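You operate a simulated robot arm through the tools that you are given. There is no shell and no other tool. Be economical: measure what you need, move in short steps, check, and stop when the job is done.

Carry out the task below with a simulated robot arm. There is one attempt and no reset: what you move stays moved.

TASK
Put the orange cube on top of the yellow tin. Then press the green blower button two times.

It is judged by the outcome, as a careful person would: the job done as asked, and still so three seconds after it is handed in. It fails if anything else is knocked over, pushed out of place, dropped, spilled or broken.

THE ROBOT
A 6-joint arm with a two-finger parallel gripper, fixed in place. Base frame: the origin is at the foot of the arm, x ahead of it, y to its left, z up; the work surface is at about z = 86. Lengths are in cm, angles in rad, forces in N, time in s.
With the tool pointing down near the work surface it reaches from about 24 to 64 cm from the base axis. Its first joint turns from -1.152 to 1.152 rad. Payload 2.7 kg.
Tool frame: the origin (TCP) lies between the finger pads and is the grasp point; the fingertips stand 2.3 cm ahead of it; z points along the fingers, y is the line along which they close. The gripper opens to 9.4 cm. The fingers are 3.8 cm wide and 1 cm thick; the gripper's body (5.4 by 9.6 cm) begins 3.9 cm behind the TCP.
Orientation is told as [roll, pitch, yaw] about the base's x, y, z axes, in that order, counted from this pose: with the fingers straight down and closing along the base's y, the tool's x points along the base's -x, its y along +y and its z along -z.

THE INTERFACE
- The arm moves only by the tool move_arm. Its argument "steps" is text: rows parted by semicolons, each of 7 numbers parted by spaces: the turn, a rotation vector about the tool's x, y, z in rad, then the shift along the tool's x, y, z in cm, then the finger opening in cm, from 0 to 9.4. In form: ax ay az dx dy dz grip; .... A call has 1 to 12 rows; each row is the pose to reach, as a shift and turn from the pose commanded when the call began, along the tool's axes at that moment. A row lasts 0.2 s, in which the tool goes at most 5 cm and 0.15 rad; a call with a longer step from one row to the next is refused whole, and so is a gripper value outside its range. A pose out of reach is approached as far as the arm can. The call stops where the force on the tool passes 40 N (or 10 N more than at its start, if that is more) or the arm is blocked; 0.2 s more then pass. The fingers move at their own pace (about 4.5 cm/s each) and stop on an object; they squeeze with about 36 N. The grip force told is the motor's: it shows also when the fingers shut on nothing. Time passes only in rows, and 0.2 s behind the last, so rows that repeat a pose let the fingers close. It gives the time, the measured TCP pose, the force on the tool (base axes), the opening and the grip force at its end, in the units of the frame above (readings bear some noise).
- Cameras (640 x 400 px; columns grow to the right, rows downward): "scene" is fixed at [7.33, -42.59, 141.09]; the picture's right is [0.80, -0.60, 0.00], its down [-0.36, -0.49, -0.79] and it looks along [0.47, 0.64, -0.61] (base axes); focal length 336 px, centre (320, 200). "wrist" rides on the gripper at [-3.9, 0, -4.4] in the tool frame; the picture's right is [0.00, -1.00, 0.00], its down [0.97, 0.00, -0.24] and it looks along [0.24, 0.00, 0.97] (tool axes); focal length 218 px, centre (320, 200).
- get_image(camera): a new picture of that camera. No time passes.
- point_at(camera, pixels): for up to 12 pixels [column, row] of the newest picture of that camera ("zoom" is the newest enlarged one), the place [x, y, z] in the base frame of the surface seen there, good to about 0.3 cm, but the place of the scene camera against the robot may be out by one fixed shift of up to 1.8 cm in any direction. No time passes.
- close_up(camera, box): a new picture of the part [left, top, right, bottom] of that camera's present view, enlarged. No time passes.
- sign_off(): hands the job in; it is judged then, once.

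Work in short steps. Measure before you move; look again where a grasp or a placing could have gone wrong, and mend it. You have 80 turns and 38 pictures in all, those below and enlarged ones among them. Open the gripper and draw the arm clear of the work before you hand the job in, unless the task says otherwise; then end with one line.

The tools are called after "Emit:" as name(argument=value, ...) on one line, values as JSON. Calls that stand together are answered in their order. move_arm: Moves the arm, as the interface text tells. Its arguments: {"type":"object","properties":{"steps":{"type":"string"}},"required":["steps"]} The other tools are called the same way: get_image (camera) takes a picture; point_at (camera, pixels) gives the place of the surface under pixels of a picture; close_up (camera, box) takes an enlarged picture of a part of a camera's view; sign_off () hands the job in.

At the start:

```text
time_s: 0.0
tcp_pos: [40.3, -2.44, 118.22]
orientation: [0.0, -0.001, 0.0]
wrist_force: [0.0, 0.6, 0.2]
finger_gap: 9.41
grip_force: 0.1
```

scene: 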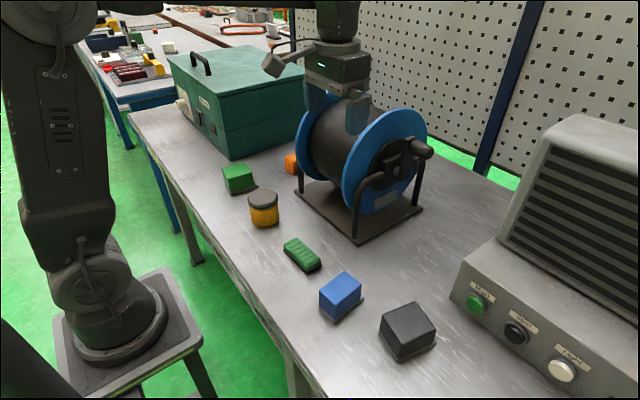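
wrist: 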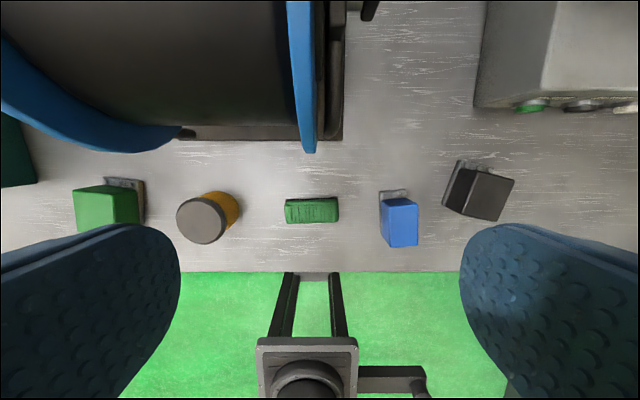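

The orange cube shows at about scene (290,162), partly hidden behind the reel. I enlarge that area and the button panel.

Emit:
close_up(camera="scene", box=[200, 120, 360, 240])

Emit:
point_at(camera="scene", pixels=[[290, 156], [290, 168], [263, 195], [263, 188], [240, 172], [302, 250], [477, 303], [516, 331], [561, 370], [340, 285], [320, 215], [300, 175]])

Emit:
point_at(camera="wrist", pixels=[[200, 220], [105, 208], [312, 210], [400, 225], [490, 195], [530, 108], [308, 140], [150, 140], [575, 108], [182, 135], [10, 180], [500, 106]])

Emit:
close_up(camera="scene", box=[430, 240, 640, 400])

```text
3.33 times, centred on (280, 180) of scene
```

zoom: 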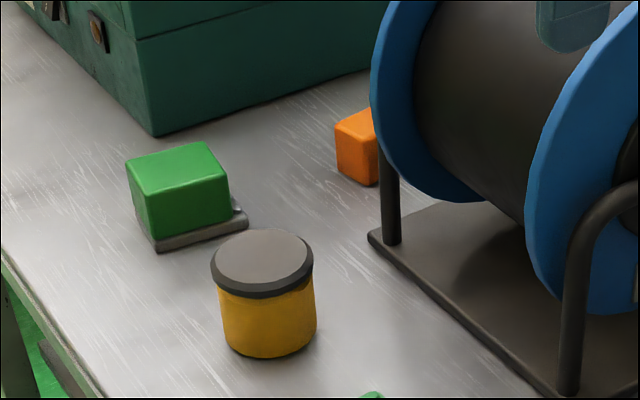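

```text
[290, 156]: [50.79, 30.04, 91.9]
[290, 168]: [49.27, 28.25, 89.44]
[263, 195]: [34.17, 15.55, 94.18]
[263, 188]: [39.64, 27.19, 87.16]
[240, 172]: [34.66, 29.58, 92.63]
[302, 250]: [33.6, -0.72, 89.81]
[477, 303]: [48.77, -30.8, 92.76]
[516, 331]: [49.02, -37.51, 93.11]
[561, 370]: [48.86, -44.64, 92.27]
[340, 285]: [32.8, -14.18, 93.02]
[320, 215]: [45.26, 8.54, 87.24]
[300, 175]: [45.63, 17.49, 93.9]
```

```text
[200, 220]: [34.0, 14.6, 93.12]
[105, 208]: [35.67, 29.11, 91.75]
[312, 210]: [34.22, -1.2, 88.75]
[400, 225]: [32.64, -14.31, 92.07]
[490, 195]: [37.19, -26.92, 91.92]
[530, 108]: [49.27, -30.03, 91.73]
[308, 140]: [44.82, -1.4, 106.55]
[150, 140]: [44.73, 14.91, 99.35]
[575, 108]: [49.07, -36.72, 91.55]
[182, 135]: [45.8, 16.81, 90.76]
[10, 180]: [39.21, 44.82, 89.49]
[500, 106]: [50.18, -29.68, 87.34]
```

```text
2.50 times, centred on (535, 320) of scene
```

zoom: 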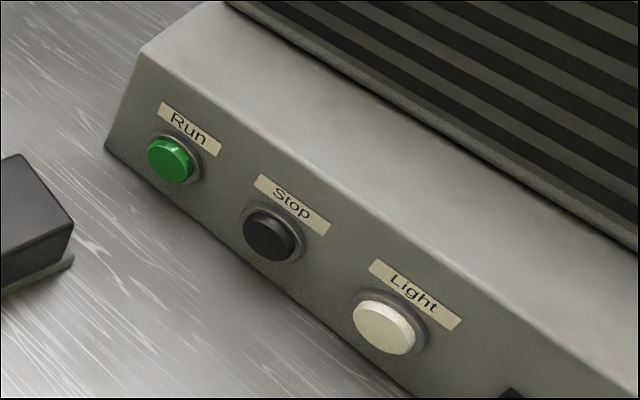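

Before moving I measure the reel's top, the toolbox and the cube's surroundings.

Emit:
get_image(camera="scene")

Emit:
point_at(camera="scene", pixels=[[405, 112], [312, 105], [232, 155], [225, 95], [205, 60], [295, 140], [299, 110], [286, 162], [286, 172], [172, 58], [280, 75], [427, 150]])

```text
33 pictures are left
```

scene: 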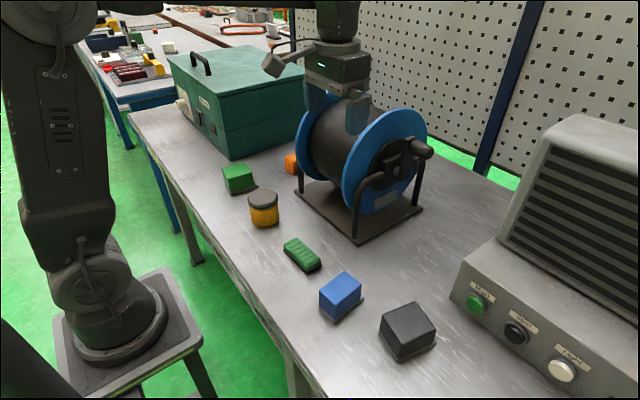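

```text
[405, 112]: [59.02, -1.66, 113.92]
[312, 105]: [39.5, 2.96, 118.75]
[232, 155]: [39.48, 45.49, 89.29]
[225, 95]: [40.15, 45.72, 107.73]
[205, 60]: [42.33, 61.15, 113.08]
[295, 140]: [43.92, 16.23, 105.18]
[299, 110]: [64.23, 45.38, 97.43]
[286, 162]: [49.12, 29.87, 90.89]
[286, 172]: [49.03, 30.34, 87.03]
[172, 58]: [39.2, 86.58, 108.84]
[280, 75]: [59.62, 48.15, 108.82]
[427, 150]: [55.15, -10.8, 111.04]
```

The reel tops out near z=113 and the toolbox starts at y≈45, so I shift left at this height to y≈28 for an overhead view of the cube.

Emit:
move_arm(steps="0 0 0 0 4 0 9.4; 0 0 0 0 8 0 9.4; 0 0 0 0 12 0 9.4; 0 0 0 0 16 0 9.4; 0 0 0 -1 20 0 9.4; 0 0 0 -2 24 0 9.4; 0 0 0 -3 28 0 9.4; 0 0 0 -4 30.5 0 9.4; 0 0 0 -4 30.5 0 9.4")

Emit:
get_image(camera="wrist")

```text
time_s: 2.0
tcp_pos: [44.46, 28.22, 118.11]
orientation: [0.001, -0.001, -0.001]
wrist_force: [0.0, -0.8, 0.4]
finger_gap: 9.4
grip_force: 0.0
```

```text
32 pictures are left
```

wrist: 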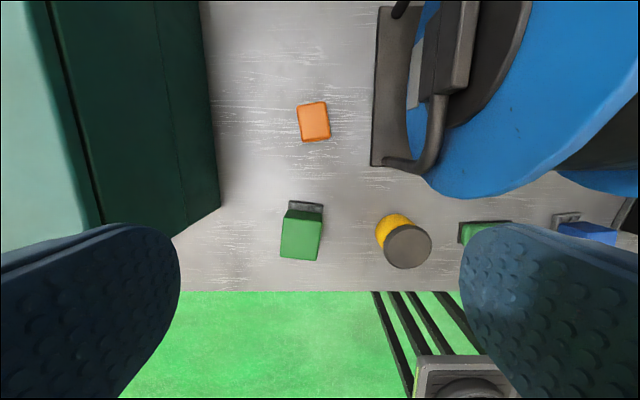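

Emit:
close_up(camera="wrist", box=[260, 80, 440, 280])

Emit:
point_at(camera="wrist", pixels=[[299, 105], [324, 103], [329, 134], [303, 138], [314, 120], [316, 141], [373, 160], [400, 168], [407, 245], [390, 230], [300, 235], [370, 60]])

```text
2.00 times, centred on (350, 180) of wrist
```

zoom: 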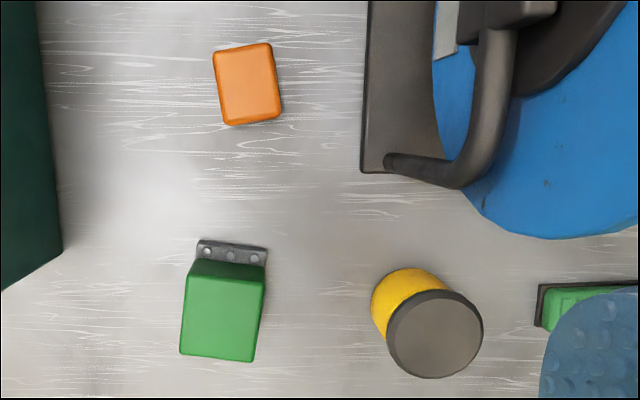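

```text
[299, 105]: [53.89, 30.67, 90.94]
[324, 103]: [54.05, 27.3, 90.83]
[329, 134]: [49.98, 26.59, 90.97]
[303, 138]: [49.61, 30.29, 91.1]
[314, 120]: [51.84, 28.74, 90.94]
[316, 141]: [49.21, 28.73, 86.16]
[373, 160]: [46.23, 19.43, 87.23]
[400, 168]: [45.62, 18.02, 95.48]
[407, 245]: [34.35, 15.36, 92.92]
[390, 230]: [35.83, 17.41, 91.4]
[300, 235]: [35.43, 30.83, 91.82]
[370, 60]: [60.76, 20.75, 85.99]
```

The cube's centre is about (51.9, 28.7) with its top at 91 and a yaw of about +0.1. I go above it, turn the tool to match and come down to about z=98.

Emit:
move_arm(steps="0 0 -0.05 -3.7 0.3 0 9.4; 0 0 -0.1 -7.4 0.5 0 9.4; 0 0 -0.1 -7.4 0.5 4 9.4; 0 0 -0.1 -7.4 0.5 8 9.4; 0 0 -0.1 -7.4 0.5 12 9.4; 0 0 -0.1 -7.4 0.5 16 9.4; 0 0 -0.1 -7.4 0.5 20 9.4; 0 0 -0.1 -7.4 0.5 20 9.4")

Emit:
get_image(camera="wrist")

```text
time_s: 3.8
tcp_pos: [51.75, 28.62, 98.22]
orientation: [0.0, -0.001, 0.099]
wrist_force: [-0.5, -0.1, 0.4]
finger_gap: 9.41
grip_force: 0.0
out of reach, approached as far as the arm can: row 2
```

```text
30 pictures are left
```

wrist: 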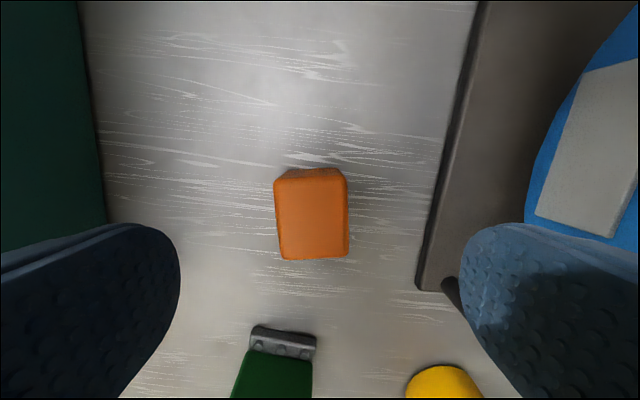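

Emit:
point_at(camera="wrist", pixels=[[278, 185], [340, 180], [345, 250], [286, 256], [312, 215], [420, 285], [448, 285], [530, 210]])

```text
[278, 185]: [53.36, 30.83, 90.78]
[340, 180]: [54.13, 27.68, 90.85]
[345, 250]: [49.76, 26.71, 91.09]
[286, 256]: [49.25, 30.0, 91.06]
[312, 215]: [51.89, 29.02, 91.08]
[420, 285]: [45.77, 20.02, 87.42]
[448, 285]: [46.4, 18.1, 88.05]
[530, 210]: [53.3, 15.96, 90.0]
```

The nearer view puts the cube's centre at (51.7, 28.85) and its yaw at about 0.18. I correct for that, go down to TCP z≈89.3 and close.

Emit:
move_arm(steps="0 0 -0.08 0.1 0.2 3 9.4; 0 0 -0.08 0.1 0.2 6 9.4; 0 0 -0.08 0.1 0.2 8 9.4; 0 0 -0.08 0.1 0.2 8.9 9.4; 0 0 -0.08 0.1 0.2 8.9 9.4; 0 0 -0.08 0.1 0.2 8.9 6; 0 0 -0.08 0.1 0.2 8.9 5; 0 0 -0.08 0.1 0.2 8.9 3; 0 0 -0.08 0.1 0.2 8.9 3; 0 0 -0.08 0.1 0.2 8.9 3; 0 0 -0.08 0.1 0.2 8.9 3")

Emit:
get_image(camera="wrist")

```text
time_s: 6.2
tcp_pos: [51.72, 28.78, 89.31]
orientation: [-0.002, -0.001, 0.181]
wrist_force: [-0.2, 0.2, 0.3]
finger_gap: 4.17
grip_force: 35.5
```

```text
29 pictures are left
```

wrist: 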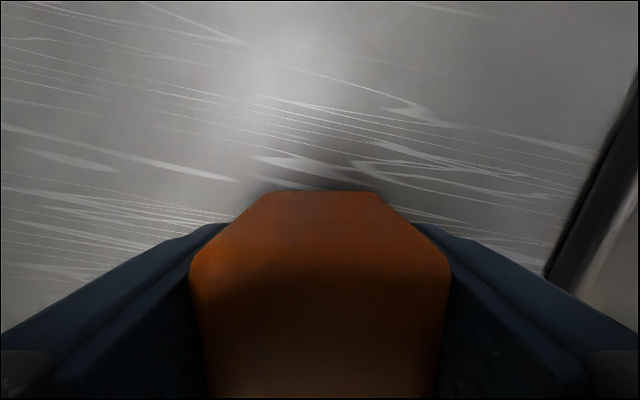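

The cube is held with a gap of 4.17. I lift it, turn the yaw back to zero and swing diagonally at z≈104 toward (30.5, 20), where the wrist camera can see the tin lid.

Emit:
move_arm(steps="0 0 0 0 0 -3 3; 0 0 0 0 0 -7 3; 0 0 0 0 0 -11 3; 0 0 0 0 0 -14.7 3; 0 0 0.03 3.2 -0.7 -14.7 3; 0 0 0.07 7 -1.5 -14.7 3; 0 0 0.1 11 -2.4 -14.7 3; 0 0 0.14 15 -3.3 -14.7 3; 0 0 0.18 19 -4.1 -14.7 3; 0 0 0.18 22.4 -4.87 -14.7 3; 0 0 0.18 22.4 -4.87 -14.7 3")

Emit:
get_image(camera="wrist")

```text
time_s: 8.6
tcp_pos: [30.45, 19.93, 104.11]
orientation: [0.0, 0.0, -0.001]
wrist_force: [0.8, -0.1, 0.9]
finger_gap: 2.98
grip_force: 0.1
```

```text
28 pictures are left
```

wrist: 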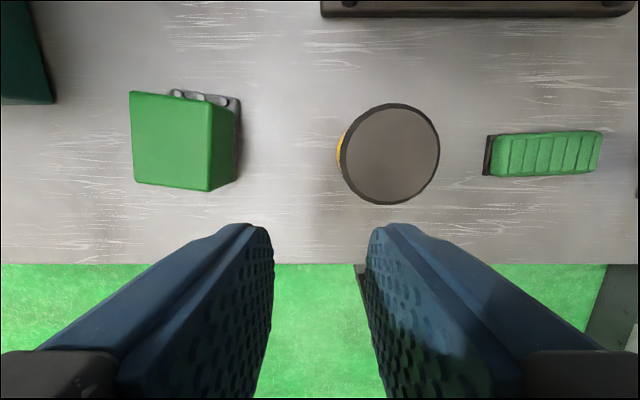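

The gap reads 2.98 with no grip force, so the cube slipped out. I look for where it is now.

Emit:
get_image(camera="scene")

Emit:
close_up(camera="scene", box=[200, 120, 360, 240])

Emit:
point_at(camera="wrist", pixels=[[341, 155], [438, 155], [390, 105], [390, 203], [390, 154], [210, 92], [133, 92], [136, 182]])

```text
27 pictures are left
```

scene: 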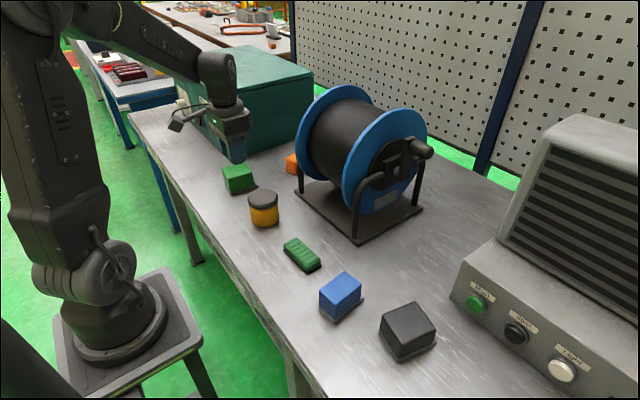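

```text
3.33 times, centred on (280, 180) of scene
```

zoom: 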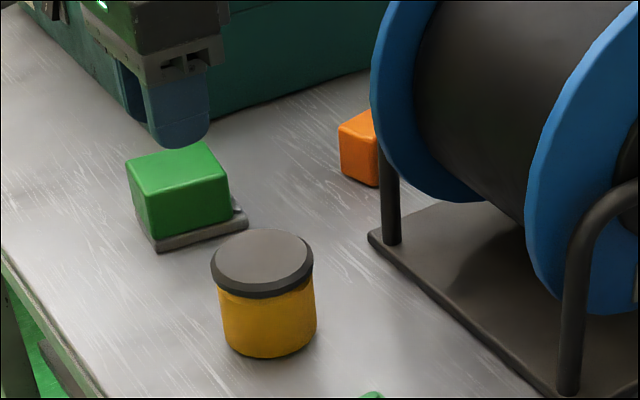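

```text
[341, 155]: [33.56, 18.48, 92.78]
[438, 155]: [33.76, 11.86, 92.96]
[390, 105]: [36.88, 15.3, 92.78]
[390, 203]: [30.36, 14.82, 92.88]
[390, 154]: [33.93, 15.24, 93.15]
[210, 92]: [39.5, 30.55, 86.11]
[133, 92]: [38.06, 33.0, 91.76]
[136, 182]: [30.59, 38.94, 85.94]
```

The cube still stands almost where it was, so it slipped right at the lift and nothing else was disturbed. I go back above it, open, and look again. The tin lid measures centre (33.8, 15.2), top 92.9, radius 3.3.

Emit:
move_arm(steps="0 0 0 -3.5 1.5 0 3; 0 0 0 -7.5 3.2 0 3; 0 0 0 -11.5 4.9 0 5; 0 0 0 -15.5 6.6 0 7; 0 0 0 -18.5 7.9 0 9.4; 0 0 -0.09 -20.8 8.9 2 9.4; 0 0 -0.18 -20.8 8.9 5 9.4; 0 0 -0.18 -20.8 8.9 5 9.4; 0 0 -0.18 -20.8 8.9 5 9.4")

Emit:
get_image(camera="wrist")

```text
time_s: 10.6
tcp_pos: [51.25, 28.85, 98.95]
orientation: [0.0, 0.0, 0.179]
wrist_force: [-0.4, -0.1, 0.4]
finger_gap: 9.39
grip_force: 0.0
```

```text
25 pictures are left
```

wrist: 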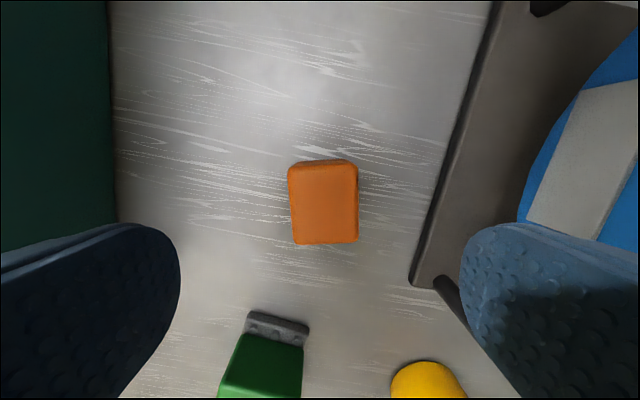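

Emit:
point_at(camera="wrist", pixels=[[291, 171], [354, 168], [355, 239], [297, 241], [324, 205], [310, 163], [340, 162]])

```text
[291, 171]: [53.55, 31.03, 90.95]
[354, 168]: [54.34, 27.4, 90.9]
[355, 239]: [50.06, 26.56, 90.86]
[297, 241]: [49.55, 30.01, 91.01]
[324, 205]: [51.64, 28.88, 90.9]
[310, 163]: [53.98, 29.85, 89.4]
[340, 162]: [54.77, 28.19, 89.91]
```

The cube stands upright at about (51.9, 28.75), yaw about 0.2. This time I grip lower, at TCP z≈88.6, with a full close command.

Emit:
move_arm(steps="0 0 -0.03 -0.6 -0.2 4 9.4; 0 0 -0.03 -0.6 -0.2 7.5 9.4; 0 0 -0.03 -0.6 -0.2 9.5 9.4; 0 0 -0.03 -0.6 -0.2 10.3 9.4; 0 0 -0.03 -0.6 -0.2 10.3 9.4; 0 0 -0.03 -0.6 -0.2 10.3 5; 0 0 -0.03 -0.6 -0.2 10.3 4; 0 0 -0.03 -0.6 -0.2 10.3 0; 0 0 -0.03 -0.6 -0.2 10.3 0; 0 0 -0.03 -0.6 -0.2 10.3 0; 0 0 -0.03 -0.6 -0.2 10.3 0; 0 0 -0.03 -0.6 -0.2 10.3 0")

Emit:
move_arm(steps="0 0 0 0 0 -0.1 0; 0 0 0 0 0 -0.3 0; 0 0 0 0 0 -0.6 0; 0 0 0 0 0 -0.9 0; 0 0 0 0 0 -1.2 0; 0 0 0 0 0 -1.5 0")

Emit:
get_image(camera="wrist")

```text
time_s: 13.2
tcp_pos: [51.73, 28.75, 88.69]
orientation: [-0.001, -0.001, 0.209]
wrist_force: [-1.3, -0.1, -0.6]
finger_gap: 4.16
grip_force: 36.0
```

```text
time_s: 14.6
tcp_pos: [51.97, 28.77, 90.28]
orientation: [0.001, -0.002, 0.208]
wrist_force: [-0.6, 1.0, -0.3]
finger_gap: 4.14
grip_force: 35.9
```

```text
24 pictures are left
```

wrist: 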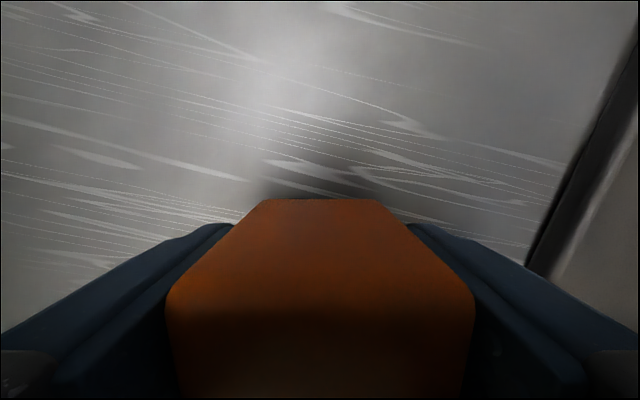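

The top face looks wider now (165–475 px against 190–450 before) and the gap holds, so the cube is rising with the tool. I keep lifting gently.

Emit:
move_arm(steps="0 0 0 0 0 -0.4 0; 0 0 0 0 0 -0.9 0; 0 0 0 0 0 -1.5 0; 0 0 0 0 0 -2.1 0; 0 0 0 0 0 -2.8 0; 0 0 0 0 0 -3.5 0; 0 0 0 0 0 -4.2 0; 0 0 0 0 0 -4.9 0; 0 0 0 0 0 -5.6 0; 0 0 0 0 0 -6.2 0; 0 0 0 0 0 -6.6 0; 0 0 0 0 0 -6.8 0")

Emit:
get_image(camera="wrist")

```text
time_s: 17.2
tcp_pos: [51.96, 28.93, 97.04]
orientation: [0.0, 0.001, 0.209]
wrist_force: [0.4, 0.2, -0.2]
finger_gap: 4.16
grip_force: 35.5
```

```text
23 pictures are left
```

wrist: 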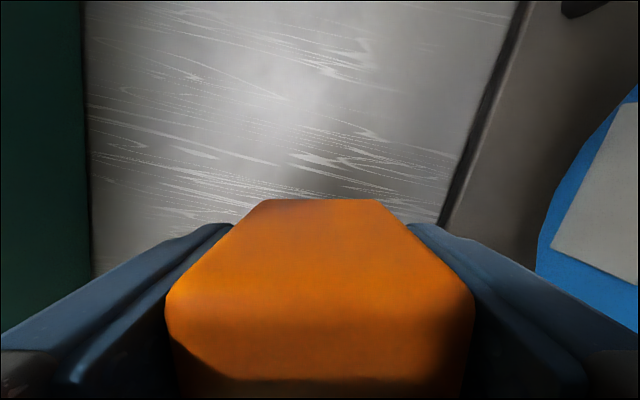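

The cube is securely held, with its bottom about 2.6 cm below the TCP. I raise to 101 and move back in x first, clear of the reel.

Emit:
move_arm(steps="0 0 0 0 0 -0.6 0; 0 0 0 0 0 -1.6 0; 0 0 0 0 0 -2.6 0; 0 0 0 0.6 0.13 -3.4 0; 0 0 0 2 0.42 -4 0; 0 0 0 4 0.85 -4 0; 0 0 0 6 1.27 -4 0; 0 0 0 8 1.7 -4 0; 0 0 0 10 2.12 -4 0; 0 0 0 12 2.55 -4 0; 0 0 0 13.3 2.82 -4 0; 0 0 0 13.9 2.95 -4 0")

```text
time_s: 19.8
tcp_pos: [37.77, 28.88, 101.08]
orientation: [-0.002, 0.001, 0.21]
wrist_force: [-0.8, 0.9, -0.5]
finger_gap: 4.15
grip_force: 36.0
```

Still held at 4.15. Next I move to above the tin at (33.8, 15.2).

Emit:
move_arm(steps="0 0 0 0.3 -0.6 0 0; 0 0 0 1 -1.9 0 0; 0 0 0 1.8 -3.4 0 0; 0 0 0 2.6 -4.9 0 0; 0 0 0 3.4 -6.4 0 0; 0 0 0 4.2 -7.9 0 0; 0 0 0 5 -9.4 0 0; 0 0 0 5.7 -10.7 0 0; 0 0 0 6.3 -11.8 0 0; 0 0 0 6.6 -12.4 0 0; 0 0 0 6.72 -12.56 0 0; 0 0 0 6.72 -12.56 0 0")

Emit:
get_image(camera="wrist")

Emit:
close_up(camera="scene", box=[200, 120, 360, 240])

```text
time_s: 22.4
tcp_pos: [33.72, 15.04, 101.13]
orientation: [0.0, 0.001, 0.209]
wrist_force: [-0.2, 0.7, 0.7]
finger_gap: 4.15
grip_force: 35.4
```

```text
22 pictures are left
```

wrist: 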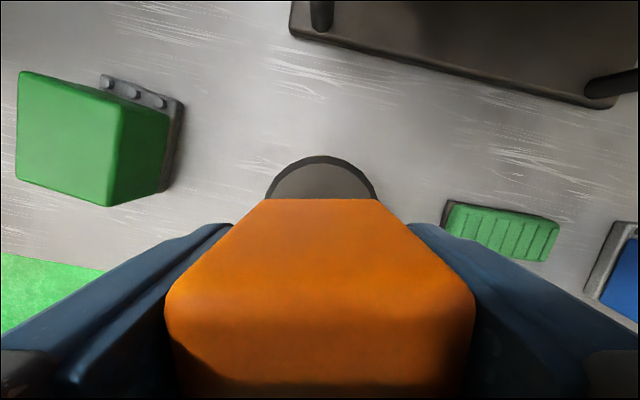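

```text
3.33 times, centred on (280, 180) of scene
```

zoom: 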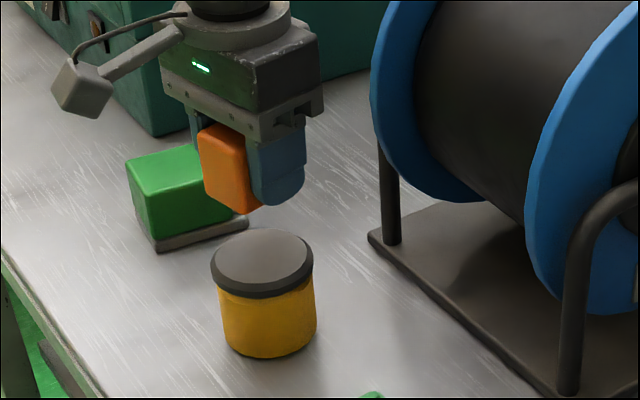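

The lid is centred on the cube in the wrist view at about column 320. I check where the cube's visible edges sit relative to the lid.

Emit:
point_at(camera="wrist", pixels=[[320, 202], [320, 280], [320, 320], [320, 158], [320, 170], [200, 330], [440, 330]])

Emit:
point_at(camera="zoom", pixels=[[215, 195], [240, 205], [205, 150], [215, 258], [310, 262], [262, 232], [262, 285], [262, 258]])

```text
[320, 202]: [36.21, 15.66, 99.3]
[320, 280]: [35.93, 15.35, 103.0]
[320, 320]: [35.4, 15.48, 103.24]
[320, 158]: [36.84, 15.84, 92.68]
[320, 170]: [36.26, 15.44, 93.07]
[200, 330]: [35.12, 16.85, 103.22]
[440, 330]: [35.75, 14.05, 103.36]
```

```text
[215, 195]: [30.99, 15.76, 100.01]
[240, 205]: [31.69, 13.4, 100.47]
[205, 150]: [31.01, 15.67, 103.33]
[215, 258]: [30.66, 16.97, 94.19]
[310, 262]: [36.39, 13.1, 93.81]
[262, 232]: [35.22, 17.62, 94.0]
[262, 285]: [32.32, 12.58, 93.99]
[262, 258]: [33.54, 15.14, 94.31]
```

The cube is centred at about (33.7, 15.2), matching the lid. I lower it slowly to just above contact.

Emit:
move_arm(steps="0 0 0 -0.05 0.1 0.8 0; 0 0 0 -0.05 0.1 1.8 0; 0 0 0 -0.05 0.1 2.8 0; 0 0 0 -0.05 0.1 3.7 0; 0 0 0 -0.05 0.1 4.4 0; 0 0 0 -0.05 0.1 4.9 0; 0 0 0 -0.05 0.1 5.2 0; 0 0 0 -0.05 0.1 5.35 0; 0 0 0 -0.05 0.1 5.35 0")

Emit:
close_up(camera="scene", box=[220, 140, 300, 240])

```text
time_s: 24.4
tcp_pos: [33.72, 15.07, 95.85]
orientation: [-0.001, -0.003, 0.21]
wrist_force: [-3.3, -3.2, 15.7]
finger_gap: 4.16
grip_force: 36.0
```

```text
4.00 times, centred on (260, 190) of scene
```

zoom: 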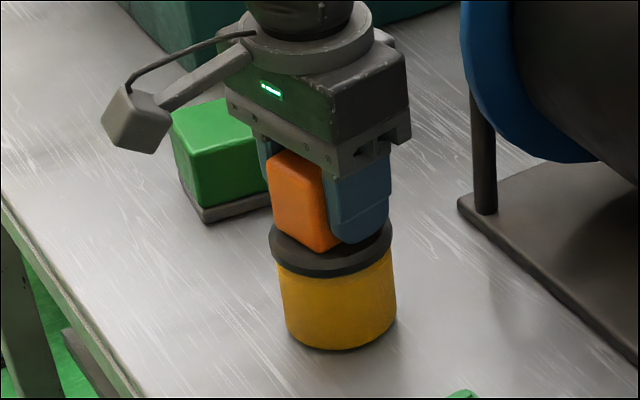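

A 15.7 N upward force shows the cube is on the lid. I ease up 0.1 cm to shed the load, open, and rise straight up.

Emit:
move_arm(steps="0 0 0 0 0 -0.1 0; 0 0 0 0 0 -0.1 0; 0 0 0 0 0 -0.1 4.5; 0 0 0 0 0 -0.1 5.5; 0 0 0 0 0 -0.1 7; 0 0 0 0 0 -0.1 7.5; 0 0 0 0 0 -0.1 7.5")

Emit:
close_up(camera="scene", box=[220, 140, 300, 240])

```text
time_s: 26.0
tcp_pos: [33.72, 15.16, 95.79]
orientation: [-0.001, -0.002, 0.21]
wrist_force: [0.7, 0.8, 0.7]
finger_gap: 7.47
grip_force: 0.1
```

```text
4.00 times, centred on (260, 190) of scene
```

zoom: 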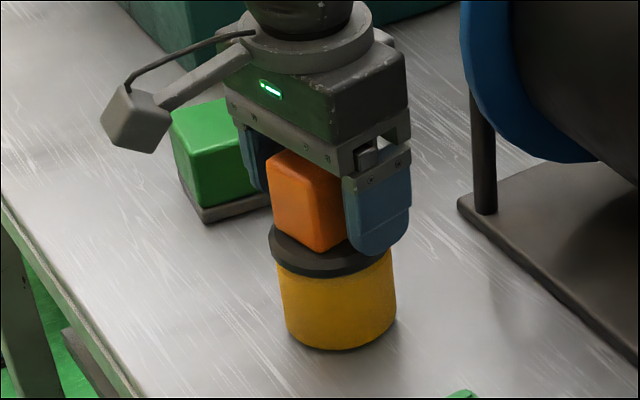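

The cube rests on the lid. I rise straight up and turn the yaw back to zero.

Emit:
move_arm(steps="0 0 0 0 0 -1 7.5; 0 0 0 0 0 -3 7.5; 0 0 0 0 0 -6 7.5; 0 0 0 0 0 -10 7.5; 0 0 0 0 0 -14 7.5; 0 0 0.1 0 0 -17 6; 0 0 0.21 0 0 -18 3; 0 0 0.21 0 0 -18 0; 0 0 0.21 0 0 -18 0")

Emit:
get_image(camera="wrist")

```text
time_s: 28.0
tcp_pos: [33.76, 15.16, 113.82]
orientation: [-0.002, 0.001, 0.0]
wrist_force: [0.4, 0.7, 0.4]
finger_gap: 0.0
grip_force: 10.9
```

```text
18 pictures are left
```

wrist: 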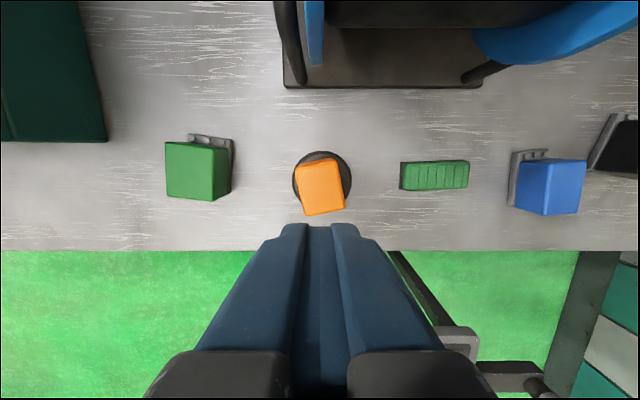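

The cube sits well within the lid. From the last scene zoom I measure the side pod on the gripper, then carry the arm at height toward the blower.

Emit:
point_at(camera="zoom", pixels=[[120, 100], [135, 148], [104, 135], [160, 140], [180, 90]])

Emit:
move_arm(steps="0 0 0 0 -4 0 0; 0 0 0 0 -8.5 0 0; 0 0 0 0 -13 0 0; 0 0 0 0 -17.5 0 0; 0 0 0 0 -22 0 0; 0 0 0 0 -26.5 0 0; 0 0 0 -1 -31 0 0; 0 0 0 -1.5 -35.5 0 0; 0 0 0 -2 -40 0 0; 0 0 0 -2 -44 0 0; 0 0 0 -2 -45.8 0 0; 0 0 0 -2 -45.8 0 0")

Emit:
get_image(camera="wrist")

```text
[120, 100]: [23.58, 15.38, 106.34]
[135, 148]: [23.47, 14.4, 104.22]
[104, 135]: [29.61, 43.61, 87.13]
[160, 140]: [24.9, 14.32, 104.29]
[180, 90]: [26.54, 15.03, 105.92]
```

```text
time_s: 30.6
tcp_pos: [35.59, -30.54, 113.95]
orientation: [-0.002, 0.001, 0.0]
wrist_force: [-0.1, 0.1, 0.1]
finger_gap: 0.0
grip_force: 35.9
```

```text
17 pictures are left
```

wrist: 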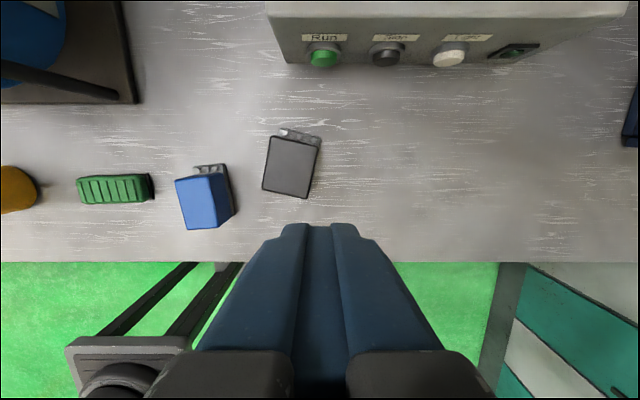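

The button shows at about wrist (323,57). I enlarge it and measure the button and panel face.

Emit:
close_up(camera="wrist", box=[270, 10, 430, 110])

Emit:
point_at(camera="wrist", pixels=[[323, 60], [323, 52], [312, 57], [335, 57], [323, 45], [323, 38], [300, 30], [300, 55], [355, 30], [355, 58], [323, 67], [290, 165]])

```text
4.00 times, centred on (350, 60) of wrist
```

zoom: 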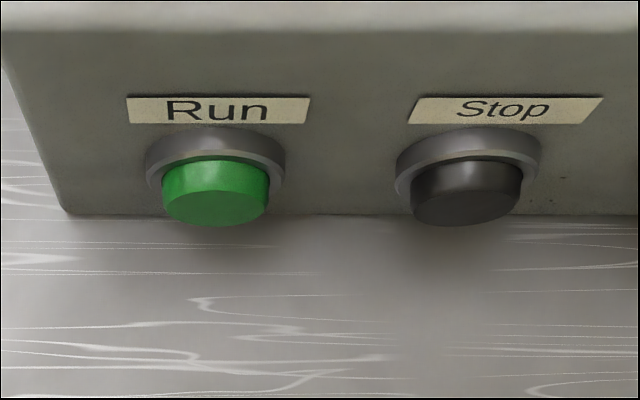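

```text
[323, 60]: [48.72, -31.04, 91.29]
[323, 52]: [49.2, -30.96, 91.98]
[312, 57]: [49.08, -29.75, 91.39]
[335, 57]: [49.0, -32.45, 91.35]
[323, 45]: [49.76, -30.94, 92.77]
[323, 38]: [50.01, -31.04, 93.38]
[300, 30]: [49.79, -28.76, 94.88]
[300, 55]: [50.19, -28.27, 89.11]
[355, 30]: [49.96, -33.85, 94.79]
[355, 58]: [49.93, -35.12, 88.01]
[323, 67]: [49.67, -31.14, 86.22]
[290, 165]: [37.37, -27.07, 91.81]
```

The panel face is vertical at x≈50, and the button's front is at x≈48.6, centred at y≈-31.0, z≈91.2. I tilt the closed fingers 0.45 rad forward and come down in front of it at x≈44.

Emit:
move_arm(steps="0 -0.1 0 -2.5 -0.2 2 0; 0 -0.22 0 -5 -0.46 5 0; 0 -0.34 0 -7 -0.46 8 0; 0 -0.45 0 -8.4 -0.46 11 0; 0 -0.45 0 -8.4 -0.46 14 0; 0 -0.45 0 -8.4 -0.46 17 0; 0 -0.45 0 -8.4 -0.46 19.5 0; 0 -0.45 0 -8.4 -0.46 21.5 0; 0 -0.45 0 -8.4 -0.46 22.1 0; 0 -0.45 0 -8.4 -0.46 22.1 0")

Emit:
get_image(camera="wrist")

Emit:
close_up(camera="scene", box=[380, 210, 580, 370])

```text
time_s: 32.8
tcp_pos: [44.14, -30.98, 91.64]
orientation: [0.001, -0.45, -0.001]
wrist_force: [-0.2, -0.3, -0.4]
finger_gap: 0.02
grip_force: 35.7
```

```text
15 pictures are left
```

wrist: 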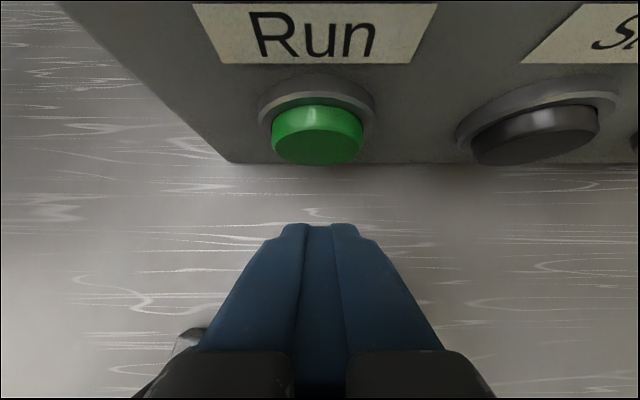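

```text
2.50 times, centred on (480, 290) of scene
```

zoom: 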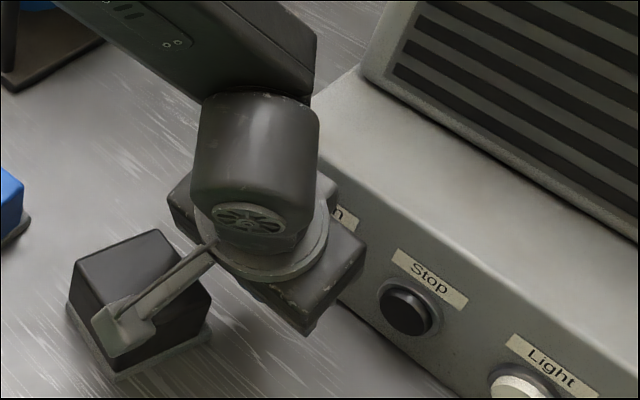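

The fingers line up with the green button at (317,135). I check the button's position and the pod's clearance over the black block.

Emit:
point_at(camera="wrist", pixels=[[317, 145], [317, 160], [317, 132], [317, 112], [275, 140], [360, 140], [317, 228], [317, 70]])

Emit:
point_at(camera="zoom", pixels=[[115, 340], [130, 320], [140, 260], [180, 270]])

```text
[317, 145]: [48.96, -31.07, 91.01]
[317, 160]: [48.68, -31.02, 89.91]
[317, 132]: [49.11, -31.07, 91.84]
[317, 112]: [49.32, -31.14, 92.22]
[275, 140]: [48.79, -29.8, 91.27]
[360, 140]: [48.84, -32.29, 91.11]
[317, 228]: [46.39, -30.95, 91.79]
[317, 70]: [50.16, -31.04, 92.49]
```

```text
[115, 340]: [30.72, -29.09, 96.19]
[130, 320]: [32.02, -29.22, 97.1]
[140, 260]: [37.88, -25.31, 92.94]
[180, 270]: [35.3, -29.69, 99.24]
```

The button is at (48.9, -31.05, 91.1) and the finger front is at x≈46.4, with the pod about 3 cm above the block. I advance in +x to near contact.

Emit:
move_arm(steps="0 0 0 -0.9 0 0.435 0; 0 0 0 -1.62 0 0.78 0; 0 0 0 -1.98 0 0.957 0; 0 0 0 -1.98 0 0.957 0")

Emit:
get_image(camera="wrist")

```text
time_s: 33.8
tcp_pos: [46.29, -31.03, 91.63]
orientation: [0.001, -0.451, 0.0]
wrist_force: [-4.0, -0.4, 0.0]
finger_gap: 0.01
grip_force: 35.7
```

```text
13 pictures are left
```

wrist: 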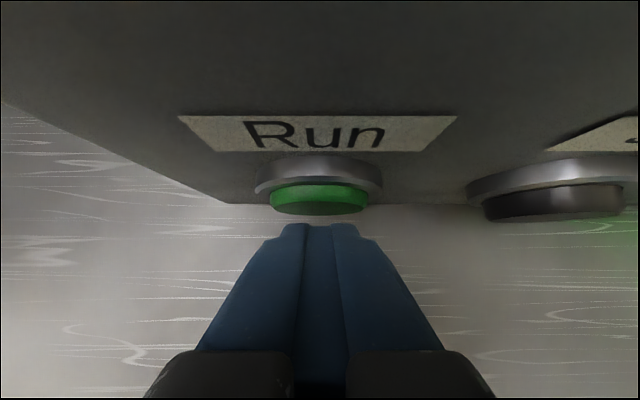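

A force of -4 N in x shows first contact, and a green glow has appeared near (610,225). I check the scene for any indicator.

Emit:
close_up(camera="scene", box=[400, 200, 640, 400])

Emit:
close_up(camera="wrist", box=[220, 130, 640, 260])

```text
2.00 times, centred on (520, 300) of scene
```

zoom: 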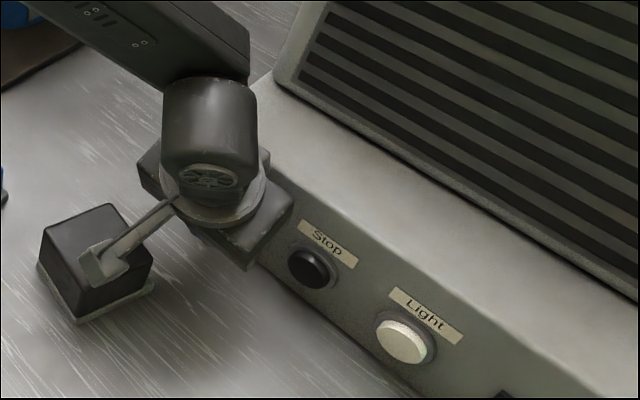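

```text
1.52 times, centred on (430, 195) of wrist
```

zoom: 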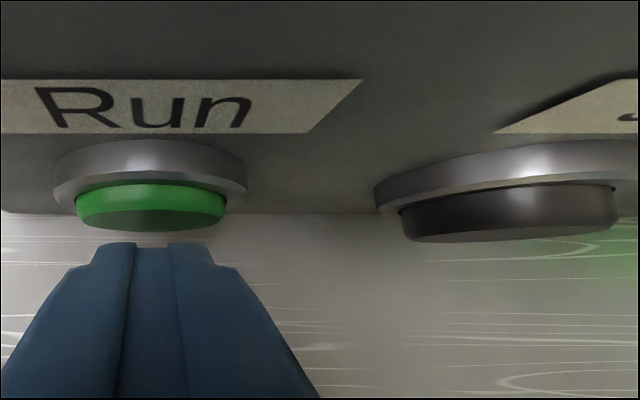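

A green glow on the table near the indicator right of "Light" suggests this contact may already have registered a press. I back off fully and look again to see how the lamp behaves.

Emit:
move_arm(steps="0 0 0 0.9 0 -0.435 0; 0 0 0 1.8 0 -0.87 0; 0 0 0 1.8 0 -0.87 0")

Emit:
get_image(camera="wrist")

```text
time_s: 34.6
tcp_pos: [44.36, -30.97, 91.76]
orientation: [-0.001, -0.452, 0.0]
wrist_force: [0.5, 0.2, 0.6]
finger_gap: 0.0
grip_force: 36.0
```

```text
10 pictures are left
```

wrist: 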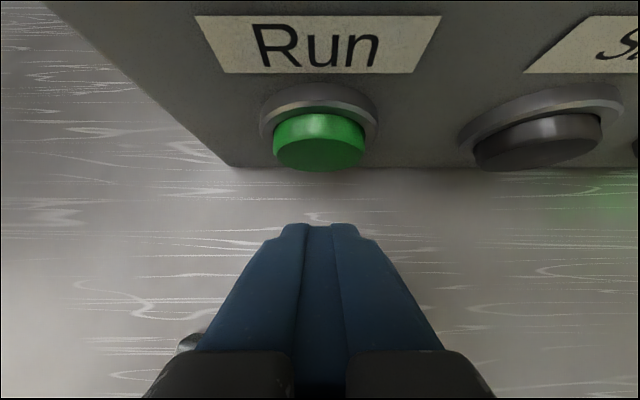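

The glow stays on after release, so that contact seems to have counted. I move right and up to inspect the indicator directly before the second press.

Emit:
move_arm(steps="0 0 0 -0.4 -1 -3.1 0; 0 0 0 -0.81 -4 -6.27 0; 0 0 0 -0.81 -8 -6.27 0; 0 0 0 -0.81 -12 -6.27 0; 0 0 0 -0.81 -12 -6.27 0")

Emit:
get_image(camera="wrist")

```text
time_s: 35.8
tcp_pos: [42.35, -43.14, 97.64]
orientation: [0.0, -0.451, -0.002]
wrist_force: [1.1, -0.4, -0.1]
finger_gap: 0.03
grip_force: 36.3
```

```text
9 pictures are left
```

wrist: 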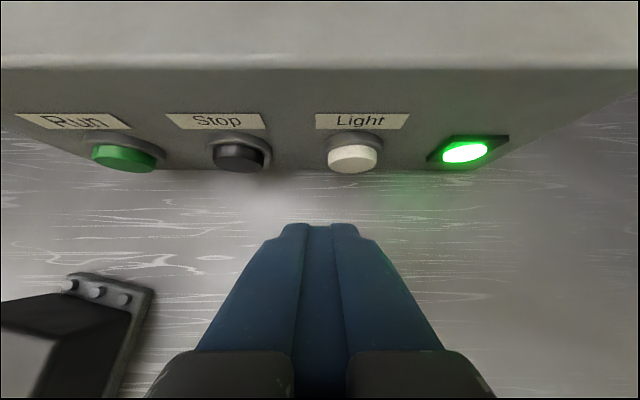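

The lamp at (465,152) is lit now and was dark before, so one press has registered. I return in front of the Run button for the second.

Emit:
move_arm(steps="0 0 0 0 4 0 0; 0 0 0 0 8 0 0; 0 0 0 0 11 0 0; 0 0 0 0.4 12 3.1 0; 0 0 0 0.81 12 6.2 0; 0 0 0 0.81 12 6.27 0; 0 0 0 0.81 12 6.27 0")

```text
time_s: 37.4
tcp_pos: [44.34, -31.01, 91.47]
orientation: [0.0, -0.45, -0.001]
wrist_force: [-0.9, -0.1, -0.1]
finger_gap: 0.0
grip_force: 36.3
```

Second press: I advance 2.1 cm in +x, 0.1 deeper than before, then withdraw in a separate call after reading the force.

Emit:
move_arm(steps="0 0 0 -0.9 0 0.435 0; 0 0 0 -1.53 0 0.74 0; 0 0 0 -1.89 0 0.914 0; 0 0 0 -1.89 0 0.914 0")

Emit:
get_image(camera="wrist")

```text
time_s: 38.4
tcp_pos: [46.34, -30.97, 91.66]
orientation: [0.002, -0.448, -0.001]
wrist_force: [-5.5, 0.5, -0.1]
finger_gap: 0.0
grip_force: 35.7
```

```text
8 pictures are left
```

wrist: 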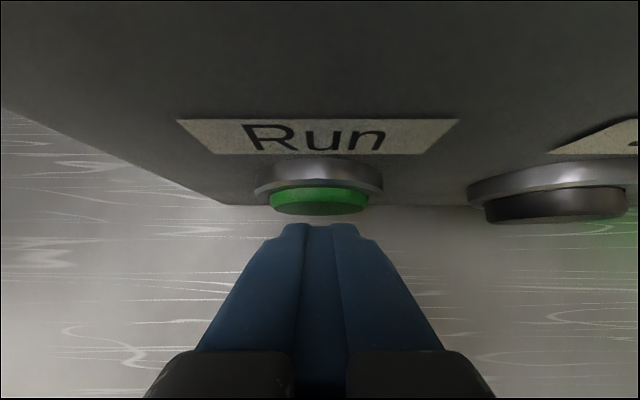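

It reads 5.5 N, more than the 4 N that registered before. To be sure of this second press I push 0.15 cm further without releasing, then withdraw.

Emit:
move_arm(steps="0 0 0 -0.07 0 0.03 0; 0 0 0 -0.135 0 0.065 0; 0 0 0 -0.135 0 0.065 0")

```text
time_s: 39.2
tcp_pos: [46.59, -31.15, 91.61]
orientation: [0.0, -0.449, 0.0]
wrist_force: [-11.8, 2.4, 0.2]
finger_gap: 0.0
grip_force: 36.0
```

It now reads 11.8 N, a firm full press. I withdraw straight back and then rise clear.

Emit:
move_arm(steps="0 0 0 0.9 0 -0.435 0; 0 0 0 1.98 0 -0.957 0; 0 0 0 0.68 0 -3.6 0; 0 0 0 -0.6 0 -7.2 0; 0 0 0 -2.3 0 -10.8 0; 0 0 0 -4 0 -14.4 0; 0 0 0 -5.7 0 -18 0; 0 0 0 -5.7 0 -18 3; 0 0 0 -5.7 0 -18 6; 0 0 0 -5.7 0 -18 6")

Emit:
get_image(camera="scene")

Emit:
get_image(camera="wrist")

```text
time_s: 41.4
tcp_pos: [43.89, -31.06, 110.39]
orientation: [0.001, -0.451, 0.0]
wrist_force: [-0.1, 0.1, 0.3]
finger_gap: 6.03
grip_force: 0.2
```

```text
7 pictures are left
```

scene: 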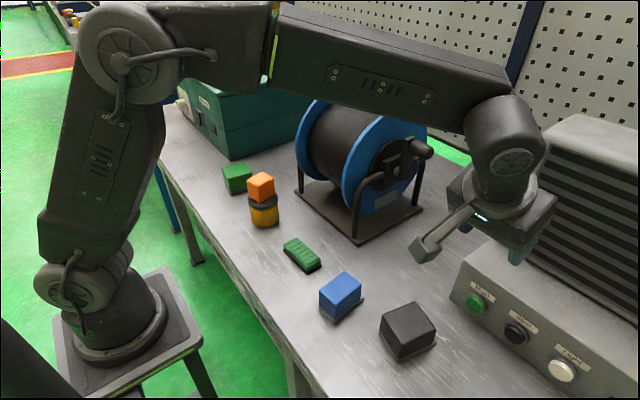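

```text
6 pictures are left
```

wrist: 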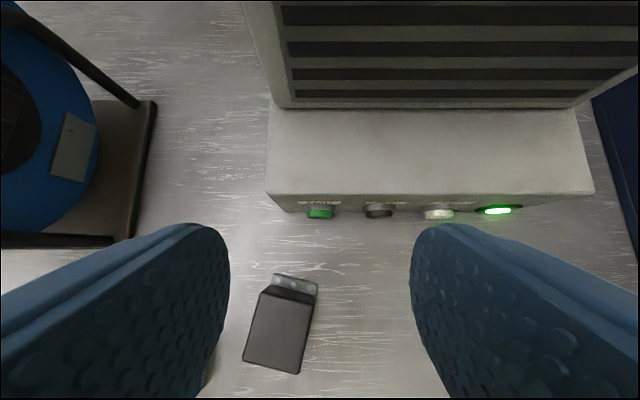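

The cube is on the tin, the lamp is lit, nothing else has moved, and the arm is clear with the gripper open. I hand it in.

Emit:
sign_off()

```text
The job is handed in.
```

The orange cube is on the yellow tin and I pressed the green Run button twice. The lamp confirmed the first press; it was already lit for the second, so that one rests on a firmer 11.8 N push. On the first lift the cube slipped out of the gripper, but it stayed upright near its place, and I regripped it.
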